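You operate a simulated robot arm through the tools that you are given. There is no shell and no other tool. Be economical: measure what you need, move in short steps, check, and stop when the job is done.

You are at the controls of a simulated robot arm. One attempt, no reset.

JOB
Take the blue module carrier and put it on the panel board.

The check looks at the end state, three seconds after you hand in, the way a careful person would. Anything else that was tipped, shoved, dropped, spilled or broken makes it a failure.

ROBOT AND FRAMES
A 6-joint arm with a two-finger parallel gripper, fixed in place. Base frame: the origin is at the foot of the arm, x ahead of it, y to its left, z up; the work surface is at about z = 0. Lengths are in m, angles in degrees, forces in N, time in s.
With the tool pointing down near the work surface it reaches from about 0.18 to 0.46 m from the base axis. Its first joint turns from -70.0 to 70.0 degrees. Payload 1.9 kg.
The tool frame sits at the grasp point between the pads (the TCP): z along the fingers, y along the line on which they close. The tips reach 0.023 m beyond it. The gripper opens to 0.094 m. The fingers are 0.038 m wide and 0.01 m thick; the gripper's body (0.054 by 0.096 m) begins 0.039 m behind the TCP.
Orientation is told as [roll, pitch, yaw] about the base's x, y, z axes, in that order, counted from this pose: with the fingers straight down and closing along the base's y, the tool's x points along the base's -x, its y along +y and its z along -z.

CONTROLS
- The arm moves only by the tool apply_moves. Its argument "steps" is text: rows parted by semicolons, each of 6 numbers parted by spaces: the shift along the tool's x, y, z in units of 25 mm (1.0 is 25 mm), then the turn, a rotation vector about the tool's x, y, z in units of 5 degrees (1.0 is 5 degrees). In form: dx dy dz ax ay az; .... A call has 1 to 8 rows; each row shifts and turns the commanded pose from where the row before left it, along the tool's axes as they then stand. "jaw" is the gripper command, from -1 (fully open) to 1 (shut), values between in proportion, set as the call begins (left out, the last holds). A call with a number of a shift or a turn outside -1 to 1 is refused whole. Rows are played at 5 a second. More than 0.05 m and 8.6 degrees between two rows, or a gripper value outside its range, and nothing of the call is played. Where a pose cannot be reached the arm comes as near as it can. A force on the tool above 40 N (or 10 N above the force at the start of the call, whichever is more), or a blocked arm, ends the call early, and 0.2 s more pass. Each finger travels about 0.108 m/s and halts on what it meets, pressing with about 25 N; the grip force reading is that of the motor and also rises with nothing between the fingers. The clock runs only during rows and for 0.2 s after the last one: add rows that do not move to give the fingers time. It gives the time, the measured TCP pose, the force on the tool (base axes), the opening and the grip force at its end, in the units of the frame above (readings bear some noise).
- Cameras (640 x 400 px; columns grow to the right, rows downward): "scene" is fixed at [0.0425, 0.2983, 0.4373]; the picture's right is [-0.89, -0.45, 0.00], its down [-0.20, 0.39, -0.90] and it looks along [0.40, -0.80, -0.44] (base axes); focal length 350 px, centre (320, 200). "wrist" rides on the gripper at [0.087, 0.016, -0.075] in the tool frame; the picture's right is [-0.18, 0.98, 0.00], its down [-0.58, -0.11, -0.81] and it looks along [-0.79, -0.15, 0.59] (tool axes); focal length 243 px, centre (320, 200). There is no depth. A picture from a camera that has moved, and an enlarged one, comes with that camera's place and axes in the base frame and with its lens.
- capture(camera): a new picture of that camera. No time passes.
- close_up(camera, box): a new picture of the part [left, top, right, bottom] of that camera's present view, enlarged. No time passes.
- job_done(): hands the job in; it is judged then, once.

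Work in short steps. Places have to be worked out from the pictures, the camera data and where the tool is seen: move nearer, look again, correct. Check each grasp and each placing, and mend what went wrong. You have 90 turns and 42 pictures in all, those below and enlarged ones among them. Open the gripper and draw the arm clear of the work before you hand the job in, unless the task says otherwise; then end with one line.

The tools are called as name(argument=value, ...) on one line, values as JSON. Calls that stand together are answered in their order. apply_moves: Moves the arm, as the interface text tells. Its arguments: {"type":"object","properties":{"steps":{"type":"string"},"jaw":{"type":"number"}},"required":["steps"]} The other tools are called the same way: capture (camera) takes a picture; close_up (camera, box) takes an enlarged picture of a part of a camera's view; job_done () hands the job in.

At the start:

```text
time: 0.0
ee_pos: [0.2255, -0.2797, 0.2228]
tool_rot: [-0.1, 0.0, -0.1]
contact_force: [-1.3, 0.3, -0.3]
width: 0.0938
grasp_force: 0.1
```

scene: 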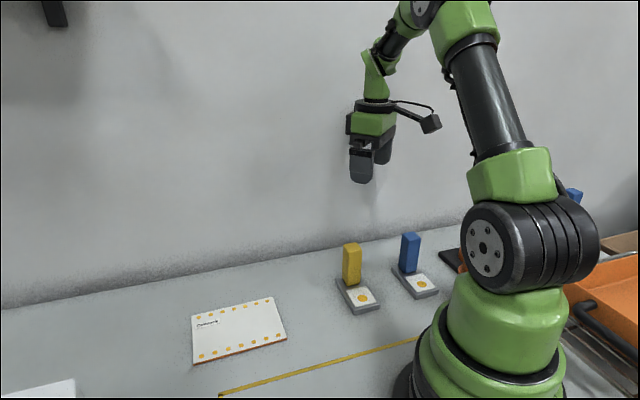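
wrist: 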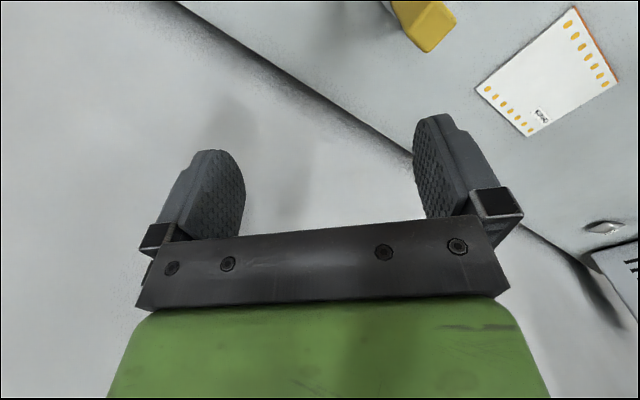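

I begin with enlarged views of the carriers and board in the scene camera to locate them.

close_up(camera="scene", box=[320, 210, 480, 310])

close_up(camera="scene", box=[170, 280, 330, 380])

close_up(camera="scene", box=[430, 160, 640, 300])

```text
4.00 times, centred on (400, 260) of scene
camera zoom: at [0.0425, 0.2983, 0.4373], right [-0.89, -0.45, 0.0], down [-0.2, 0.39, -0.9], along [0.4, -0.8, -0.44], focal length 1400 px, centre (0, -40)
```

zoom: 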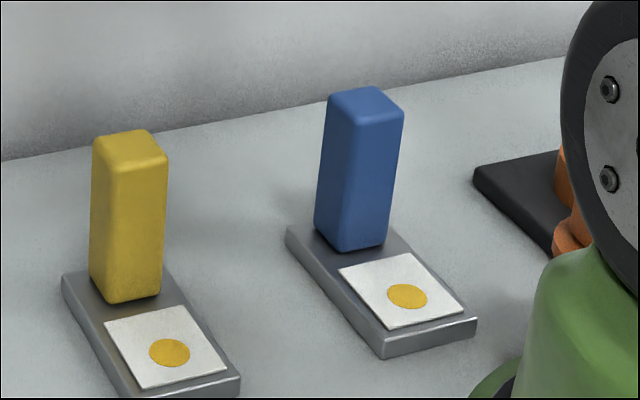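

```text
4.00 times, centred on (250, 330) of scene
camera zoom: at [0.0425, 0.2983, 0.4373], right [-0.89, -0.45, 0.0], down [-0.2, 0.39, -0.9], along [0.4, -0.8, -0.44], focal length 1400 px, centre (600, -320)
```

zoom: 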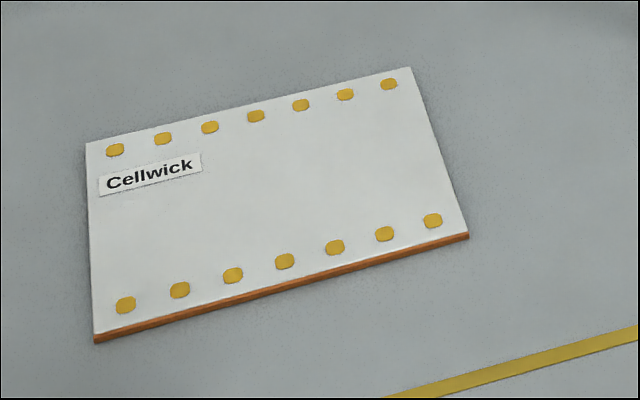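

```text
2.86 times, centred on (535, 230) of scene
camera zoom: at [0.0425, 0.2983, 0.4373], right [-0.89, -0.45, 0.0], down [-0.2, 0.39, -0.9], along [0.4, -0.8, -0.44], focal length 1000 px, centre (-294, 114)
```

zoom: 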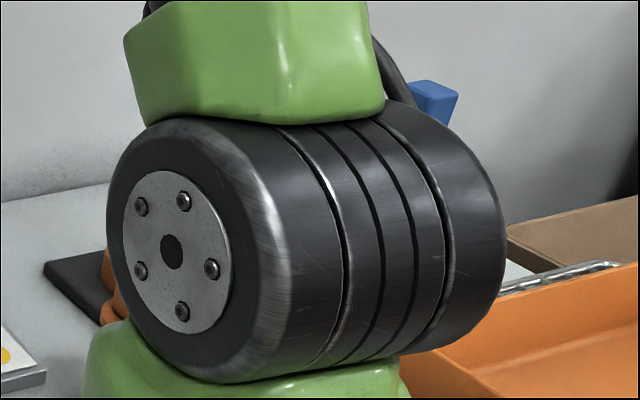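

The blue carrier has its post near (0.14,-0.28) with the long axis at about -43°. The board's centre is near (0.346,-0.014). I turn the tool to yaw -43° at height and then look with the wrist camera.

apply_moves(steps="0 0 0 0 0 1;0 0 0 0 0 1;0 0 0 0 0 1;0 0 0 0 0 1;0 0 0 0 0 1;0 0 0 0 0 1;0 0 0 0 0 1;0 0 0 0 0 1", jaw=-1)

close_up(camera="scene", box=[380, 220, 444, 300])

capture(camera="wrist")

```text
time: 1.8
ee_pos: [0.2262, -0.2799, 0.2228]
tool_rot: [-0.2, 0.0, -40.3]
contact_force: [0.4, -0.5, 0.3]
width: 0.0941
grasp_force: 0.0
```

```text
5.00 times, centred on (412, 260) of scene
camera zoom: at [0.0425, 0.2983, 0.4373], right [-0.89, -0.45, 0.0], down [-0.2, 0.39, -0.9], along [0.4, -0.8, -0.44], focal length 1750 px, centre (-140, -100)
```

zoom: 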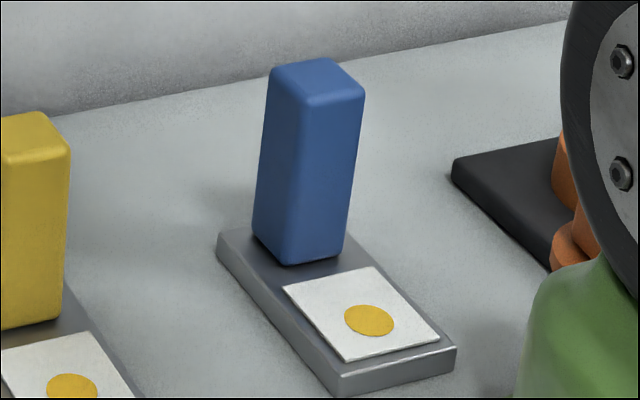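

```text
35 pictures are left
camera wrist: at [0.1713, -0.211, 0.2965], right [0.78, 0.63, 0.0], down [0.37, -0.46, 0.81], along [0.51, -0.63, -0.59], focal length 243 px, centre (320, 200)
```

wrist: 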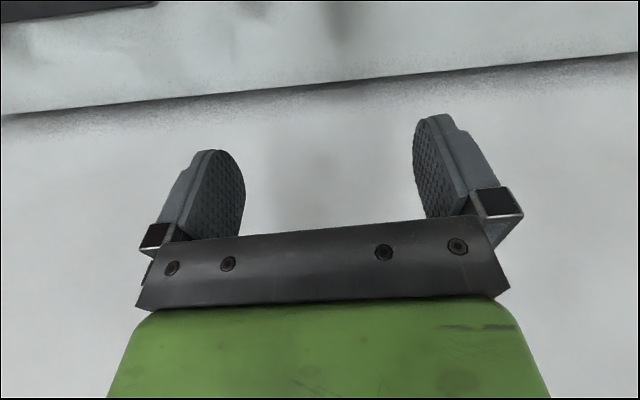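

The post measures about 22 x 24 mm, centred at (0.138,-0.281) with its top at z≈0.083. I move above it at height and look.

apply_moves(steps="0.665 -0.577 0 0 0 0.12;0.665 -0.577 0 0 0 0.12;0.665 -0.577 0 0 0 0.12;0.665 -0.577 0 0 0 0.12;0 0 0 0 0 0")

capture(camera="wrist")

capture(camera="scene")

```text
time: 3.0
ee_pos: [0.1384, -0.2793, 0.2225]
tool_rot: [-0.1, -0.1, -42.5]
contact_force: [0.3, -0.4, 0.5]
width: 0.0941
grasp_force: 0.0
```

```text
34 pictures are left
camera wrist: at [0.0866, -0.2082, 0.2962], right [0.8, 0.6, 0.0], down [0.35, -0.47, 0.81], along [0.48, -0.65, -0.59], focal length 243 px, centre (320, 200)
```

wrist: 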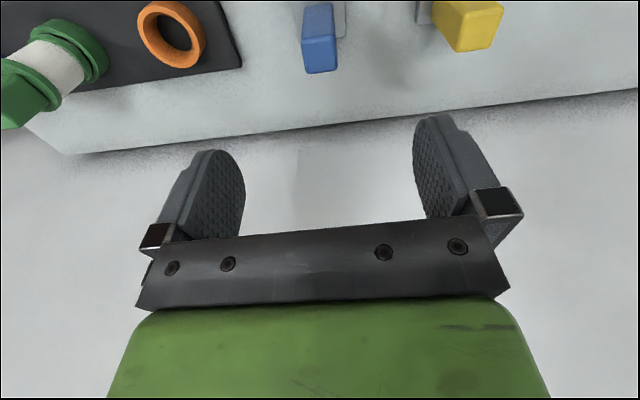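

```text
33 pictures are left
```

scene: 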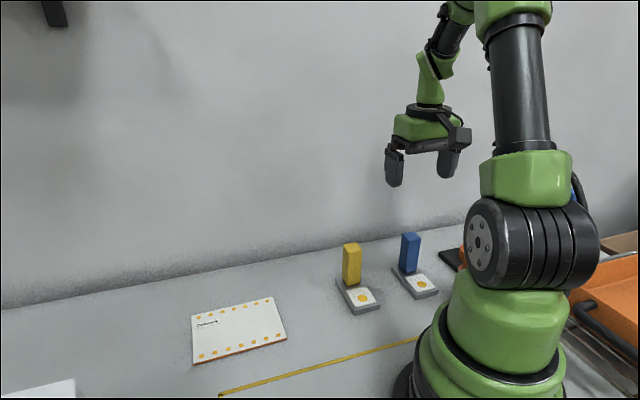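

The wrist view puts the post top at about (0.141,-0.282), which agrees. I descend to just above it and check.

apply_moves(steps="0 0 1 0 0 0;0 0 1 0 0 0;0 0 1 0 0 0;0 0 0.9 0 0 0;0 0 0 0 0 0")

capture(camera="wrist")

close_up(camera="scene", box=[350, 180, 478, 310])

```text
time: 4.2
ee_pos: [0.1408, -0.2807, 0.1242]
tool_rot: [-0.2, -0.2, -42.4]
contact_force: [0.1, -0.6, -1.0]
width: 0.0939
grasp_force: 0.0
```

```text
32 pictures are left
camera wrist: at [0.087, -0.2094, 0.198], right [0.8, 0.6, 0.0], down [0.35, -0.47, 0.81], along [0.48, -0.65, -0.59], focal length 243 px, centre (320, 200)
```

wrist: 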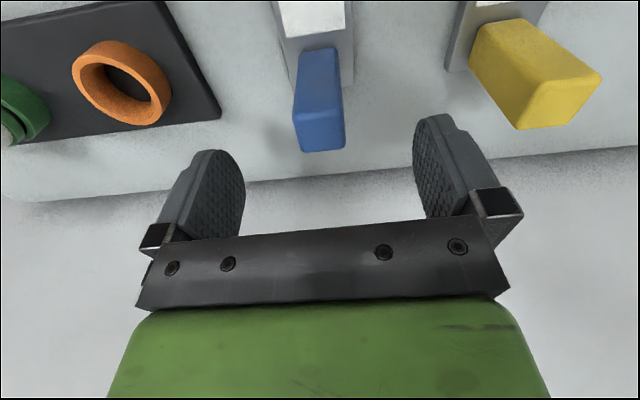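

```text
3.08 times, centred on (414, 245) of scene
camera zoom: at [0.0425, 0.2983, 0.4373], right [-0.89, -0.45, 0.0], down [-0.2, 0.39, -0.9], along [0.4, -0.8, -0.44], focal length 1077 px, centre (31, 62)
```

zoom: 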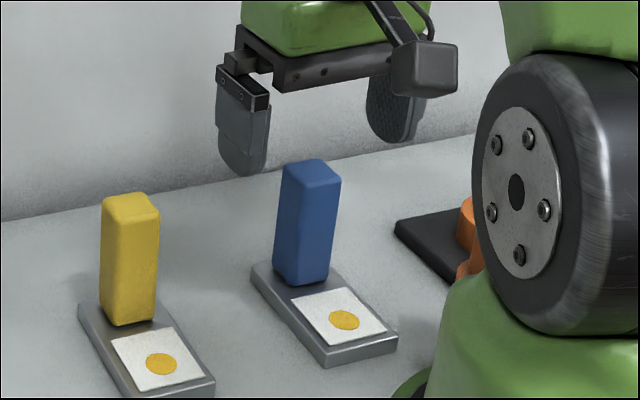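

The TCP is centred on the post within about 2 mm, and the carrier's axis looks closer to -46°. I turn 3.5° and descend around the post, with the tips well above the module.

apply_moves(steps="-0.08 -0.04 0 0 0 0.7;0 0 0.7 0 0 0;0 0 0.7 0 0 0;0 0 0.7 0 0 0;0 0 0.6 0 0 0;0 0 0 0 0 0")

capture(camera="wrist")

close_up(camera="scene", box=[350, 180, 478, 310])

```text
time: 5.6
ee_pos: [0.1397, -0.2831, 0.0578]
tool_rot: [-0.1, -0.1, -46.0]
contact_force: [-0.3, 0.6, -0.8]
width: 0.094
grasp_force: 0.0
```

```text
30 pictures are left
camera wrist: at [0.0919, -0.2082, 0.1313], right [0.84, 0.55, 0.0], down [0.33, -0.49, 0.81], along [0.44, -0.67, -0.59], focal length 243 px, centre (320, 200)
```

wrist: 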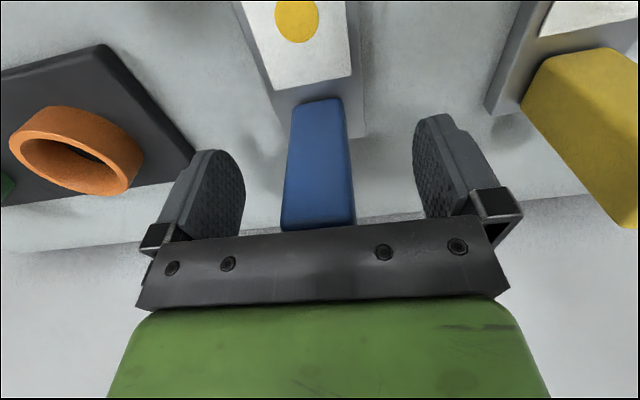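

```text
3.08 times, centred on (414, 245) of scene
camera zoom: at [0.0425, 0.2983, 0.4373], right [-0.89, -0.45, 0.0], down [-0.2, 0.39, -0.9], along [0.4, -0.8, -0.44], focal length 1077 px, centre (31, 62)
```

zoom: 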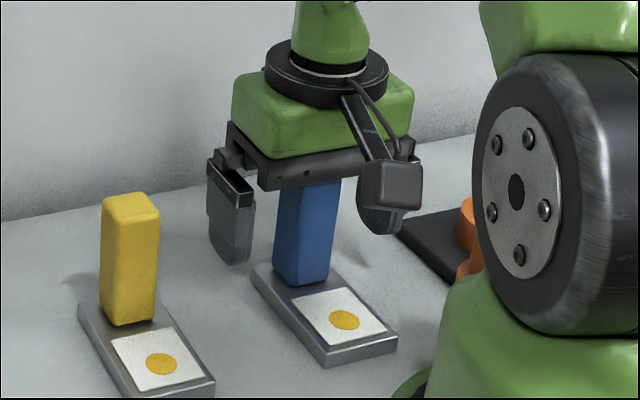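

The TCP projects to pixel (320,182), right on the post's centre line. I close the gripper.

apply_moves(steps="0 0 0 0 0 0;0 0 0 0 0 0;0 0 0 0 0 0;0 0 0 0 0 0;0 0 0 0 0 0", jaw=1)

```text
time: 6.8
ee_pos: [0.1393, -0.2826, 0.0591]
tool_rot: [-0.2, -0.1, -46.0]
contact_force: [0.8, -1.7, 0.8]
width: 0.0278
grasp_force: 24.6
```

The grip holds at 27.8 mm opening with 24.6 N. I lift slowly and check.

apply_moves(steps="0 0 -0.3 0 0 0;0 0 -0.5 0 0 0;0 0 -0.6 0 0 0;0 0 -0.6 0 0 0;0 0 0 0 0 0")

capture(camera="wrist")

close_up(camera="scene", box=[350, 180, 478, 310])

```text
time: 8.0
ee_pos: [0.1398, -0.2821, 0.1075]
tool_rot: [0.0, -0.1, -46.0]
contact_force: [0.6, 0.0, -1.8]
width: 0.0277
grasp_force: 24.9
```

```text
28 pictures are left
camera wrist: at [0.092, -0.2081, 0.1815], right [0.83, 0.55, 0.0], down [0.33, -0.49, 0.81], along [0.44, -0.67, -0.59], focal length 243 px, centre (320, 200)
```

wrist: 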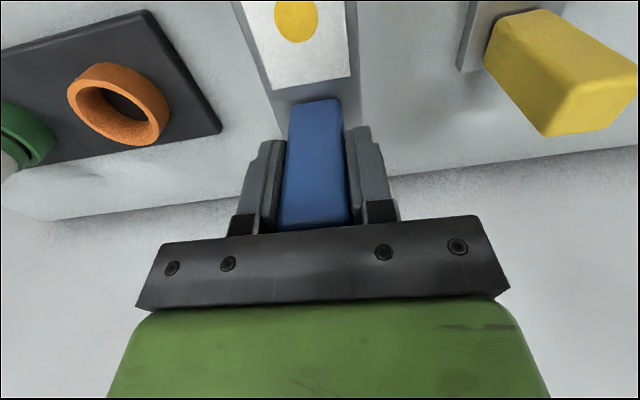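

```text
3.08 times, centred on (414, 245) of scene
camera zoom: at [0.0425, 0.2983, 0.4373], right [-0.89, -0.45, 0.0], down [-0.2, 0.39, -0.9], along [0.4, -0.8, -0.44], focal length 1077 px, centre (31, 62)
```

zoom: 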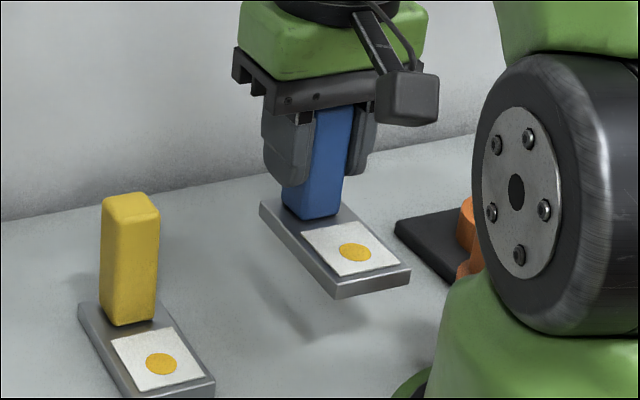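

It is held level and nothing else has shifted. I lift to about 0.21 and start turning so the carrier will lie along the board's long side.

apply_moves(steps="0 0 -1 0 0 0;0 0 -1 0 0 0;0 0 -1 0 0 0;0 0 -1 0 0 0;0 0 0 0 0 -1;0 0 0 0 0 -1;0 0 0 0 0 -1;0 0 0 0 0 -1")

```text
time: 9.8
ee_pos: [0.1393, -0.2811, 0.2087]
tool_rot: [-0.1, 0.0, -25.9]
contact_force: [0.3, 0.3, -2.1]
width: 0.0278
grasp_force: 25.5
```

Next I turn to about yaw 0, then travel toward the board.

apply_moves(steps="0 0 0 0 0 -1;0 0 0 0 0 -1;0 0 0 0 0 -1;0 0 0 0 0 -1;0 0 0 0 0 -1;-0.4 0.5 0 0 0 0;-0.76 0.96 0 0 0 0;-0.76 0.96 0 0 0 0")

apply_moves(steps="-0.76 0.96 0 0 0 0;-0.76 0.96 0 0 0 0;-0.76 0.96 0 0 0 0;-0.76 0.96 0 0 0 0;-0.76 0.96 0 0 0 0;-0.76 0.96 0 0 0 0;-0.76 0.96 0 0 0 0;-0.4 0.5 0 0 0 0")

```text
time: 11.6
ee_pos: [0.1882, -0.221, 0.2093]
tool_rot: [0.0, 0.0, -1.0]
contact_force: [0.2, -0.5, -2.2]
width: 0.0278
grasp_force: 24.9
```

```text
time: 13.4
ee_pos: [0.3355, -0.0457, 0.2076]
tool_rot: [-0.1, 0.1, -1.1]
contact_force: [-0.5, -0.6, -1.3]
width: 0.0277
grasp_force: 24.6
```

I finish the travel and keep turning.

apply_moves(steps="-0.55 0.97 0 0 0 0;-0.55 0.97 0 0 0 0;0 0 0 0 0 -1;0 0 0 0 0 -1;0 0 0 0 0 -1;0 0 0 0 0 -1;0 0 0 0 0 -1;0 0 0 0 0 -1")

apply_moves(steps="0 0 0 0 0 -1;0 0 0 0 0 -1;0 0 0 0 0 -1;0 0 0 0 0 -0.5;0 0 1 0 0 0;0 0 1 0 0 0;0 0 0 0 0 0")

capture(camera="scene")

capture(camera="wrist")

```text
time: 15.2
ee_pos: [0.363, 0.0035, 0.2071]
tool_rot: [-0.1, 0.0, 29.1]
contact_force: [-0.2, 0.2, -0.9]
width: 0.0278
grasp_force: 25.1
```

```text
time: 16.8
ee_pos: [0.3624, 0.0032, 0.1579]
tool_rot: [-0.2, 0.0, 46.5]
contact_force: [0.4, -0.4, -2.2]
width: 0.0278
grasp_force: 24.9
```

```text
26 pictures are left
```

scene: 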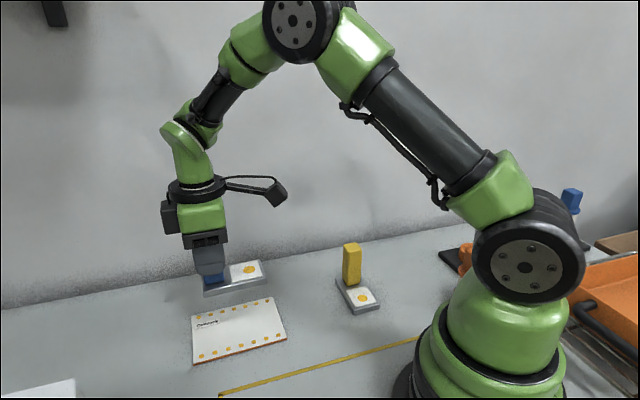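

```text
25 pictures are left
camera wrist: at [0.2925, -0.047, 0.231], right [-0.59, 0.81, 0.0], down [0.48, 0.35, 0.81], along [0.65, 0.47, -0.59], focal length 243 px, centre (320, 200)
```

wrist: 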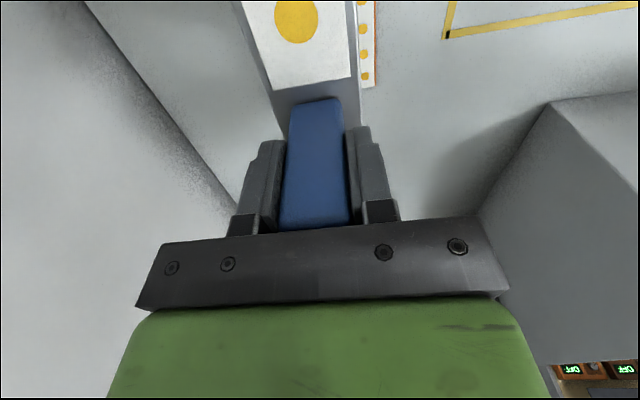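

The wrist view shows a board corner at about (0.363,0.065) against (0.358,0.069) from the scene camera, so they agree within 6 mm. I descend closer and look again.

apply_moves(steps="0 0 0.8 0 0 0;0 0 0.8 0 0 0;0 0 0.7 0 0 0;0 0 0.5 0 0 0;0 0 0 0 0 0")

close_up(camera="scene", box=[150, 260, 310, 380])

capture(camera="wrist")

```text
time: 18.0
ee_pos: [0.363, 0.0037, 0.0872]
tool_rot: [-0.1, 0.1, 46.5]
contact_force: [0.5, -0.2, -2.5]
width: 0.0277
grasp_force: 24.6
```

```text
3.33 times, centred on (230, 320) of scene
camera zoom: at [0.0425, 0.2983, 0.4373], right [-0.89, -0.45, 0.0], down [-0.2, 0.39, -0.9], along [0.4, -0.8, -0.44], focal length 1166 px, centre (620, -200)
```

zoom: 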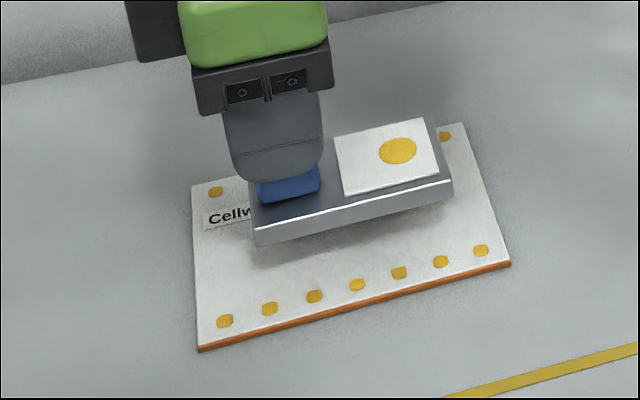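

```text
23 pictures are left
camera wrist: at [0.2926, -0.0475, 0.1608], right [-0.59, 0.81, 0.0], down [0.48, 0.35, 0.81], along [0.65, 0.47, -0.59], focal length 243 px, centre (320, 200)
```

wrist: 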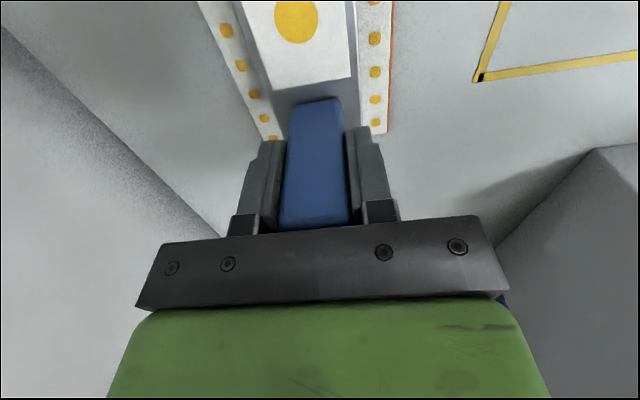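

The carrier projects to a centre near (0.344,-0.018), within a few mm of the board's centre and parallel to it, with good margins. I lower gently to first contact.

apply_moves(steps="0 0 0.4 0 0 0;0 0 0.3 0 0 0;0 0 0.1 0 0 0;0 0 0.05 0 0 0;0 0 0 0 0 0")

close_up(camera="scene", box=[180, 280, 300, 370])

```text
time: 19.2
ee_pos: [0.3641, 0.0024, 0.0666]
tool_rot: [-0.1, 0.0, 46.6]
contact_force: [0.0, 0.2, -2.3]
width: 0.028
grasp_force: 25.6
```

```text
4.44 times, centred on (240, 325) of scene
camera zoom: at [0.0425, 0.2983, 0.4373], right [-0.89, -0.45, 0.0], down [-0.2, 0.39, -0.9], along [0.4, -0.8, -0.44], focal length 1555 px, centre (676, -356)
```

zoom: 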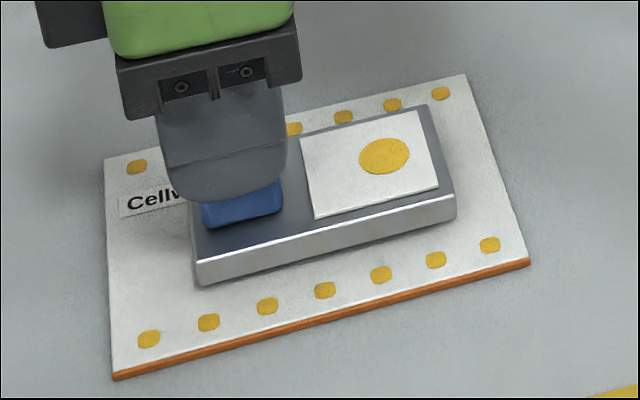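

The carrier is a few mm above the board and well centred. I lower in tiny steps and watch the force.

apply_moves(steps="0 0 0.04 0 0 0;0 0 0.04 0 0 0;0 0 0 0 0 0")

apply_moves(steps="0 0 0.04 0 0 0;0 0 0.03 0 0 0;0 0 0 0 0 0")

```text
time: 20.0
ee_pos: [0.3625, 0.0034, 0.0636]
tool_rot: [-0.1, 0.1, 46.4]
contact_force: [-0.6, -0.1, -1.8]
width: 0.028
grasp_force: 24.7
```

```text
time: 20.8
ee_pos: [0.3631, 0.0031, 0.0632]
tool_rot: [0.0, 0.1, 46.5]
contact_force: [0.3, 0.1, -2.1]
width: 0.0278
grasp_force: 25.6
```

Still no contact force, so I continue.

apply_moves(steps="0 0 0.04 0 0 0;0 0 0 0 0 0")

apply_moves(steps="0 0 0.04 0 0 0;0 0 0 0 0 0")

close_up(camera="scene", box=[180, 280, 300, 370])

```text
time: 21.4
ee_pos: [0.3642, 0.0029, 0.0626]
tool_rot: [-0.1, -0.1, 46.4]
contact_force: [-3.8, -2.2, 13.2]
width: 0.0278
grasp_force: 25.5
```

```text
time: 22.0
ee_pos: [0.3649, 0.0043, 0.0604]
tool_rot: [-0.2, 0.0, 46.5]
contact_force: [-3.5, -0.5, 25.2]
width: 0.0278
grasp_force: 25.3
```

```text
4.44 times, centred on (240, 325) of scene
camera zoom: at [0.0425, 0.2983, 0.4373], right [-0.89, -0.45, 0.0], down [-0.2, 0.39, -0.9], along [0.4, -0.8, -0.44], focal length 1555 px, centre (676, -356)
```

zoom: 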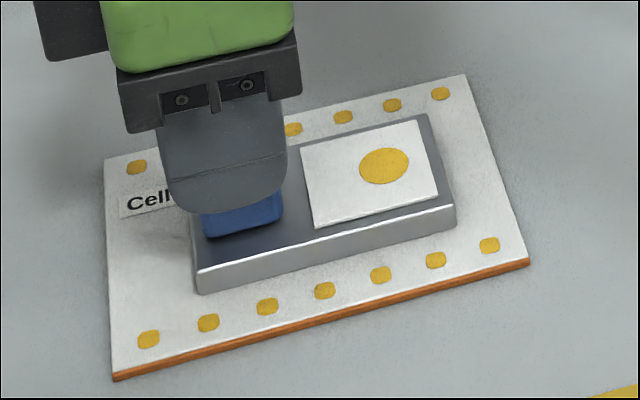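

Contact reads 25 N, so the carrier is seated. I back off about 1.5 mm to relieve the press, then open partway.

apply_moves(steps="0 0 -0.06 0 0 0;0 0 0 0 0 0")

apply_moves(steps="0 0 0 0 0 0;0 0 0 0 0 0;0 0 0 0 0 0;0 0 0 0 0 0", jaw=-0.6)

close_up(camera="scene", box=[160, 240, 320, 370])

capture(camera="wrist")

```text
time: 22.6
ee_pos: [0.3633, 0.0036, 0.0613]
tool_rot: [0.2, 0.3, 46.4]
contact_force: [0.6, 0.5, -0.4]
width: 0.0278
grasp_force: 24.8
```

```text
time: 23.6
ee_pos: [0.3643, 0.0033, 0.0613]
tool_rot: [-0.1, 0.2, 46.5]
contact_force: [0.1, -0.4, 0.6]
width: 0.0753
grasp_force: 0.1
```

```text
3.08 times, centred on (240, 305) of scene
camera zoom: at [0.0425, 0.2983, 0.4373], right [-0.89, -0.45, 0.0], down [-0.2, 0.39, -0.9], along [0.4, -0.8, -0.44], focal length 1077 px, centre (566, -123)
```

zoom: 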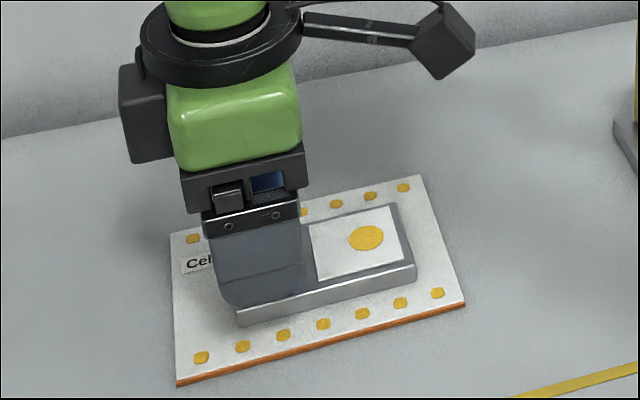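

```text
19 pictures are left
camera wrist: at [0.2925, -0.0473, 0.1358], right [-0.59, 0.81, 0.0], down [0.48, 0.35, 0.81], along [0.65, 0.47, -0.59], focal length 243 px, centre (320, 200)
```

wrist: 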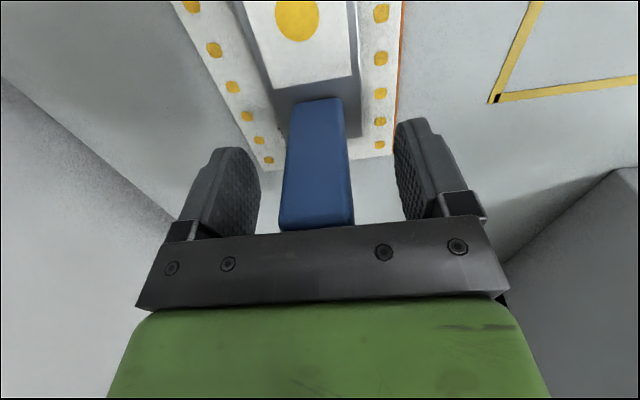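

The carrier is released and stands on the board. I rise straight up, clear of the post.

apply_moves(steps="0 0 -0.4 0 0 0;0 0 -0.8 0 0 0;0 0 -1 0 0 0;0 0 -1 0 0 0;0 0 -1 0 0 0;0 0 -1 0 0 0;0 0 0 0 0 0")

capture(camera="scene")

close_up(camera="scene", box=[160, 240, 320, 370])

```text
time: 25.2
ee_pos: [0.3631, 0.004, 0.1918]
tool_rot: [-0.1, 0.0, 46.5]
contact_force: [0.0, 0.2, 0.1]
width: 0.0749
grasp_force: 0.1
```

```text
18 pictures are left
```

scene: 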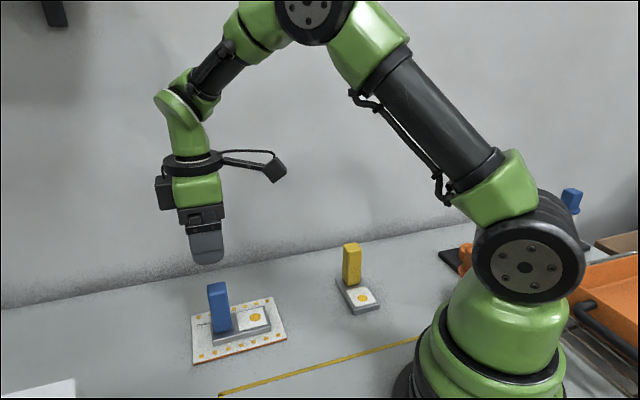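

```text
3.08 times, centred on (240, 305) of scene
camera zoom: at [0.0425, 0.2983, 0.4373], right [-0.89, -0.45, 0.0], down [-0.2, 0.39, -0.9], along [0.4, -0.8, -0.44], focal length 1077 px, centre (566, -123)
```

zoom: 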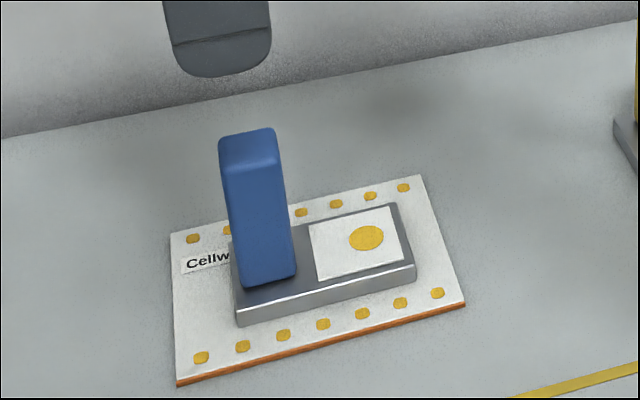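

The carrier sits flat and centred on the board, and the arm is clear above it. I open fully and hand in.

apply_moves(steps="0 0 -1 0 0 0;0 0 0 0 0 0", jaw=-1)

job_done()

```text
time: 25.8
ee_pos: [0.364, 0.0037, 0.2169]
tool_rot: [0.0, 0.1, 46.5]
contact_force: [0.4, 0.0, 0.6]
width: 0.0941
grasp_force: 0.2
```

```text
The job is handed in.
```

The blue module carrier is on the panel board, flat and centred; it partly covers the "Cellwick" label, nothing else was disturbed, and the gripper is open and clear above it.
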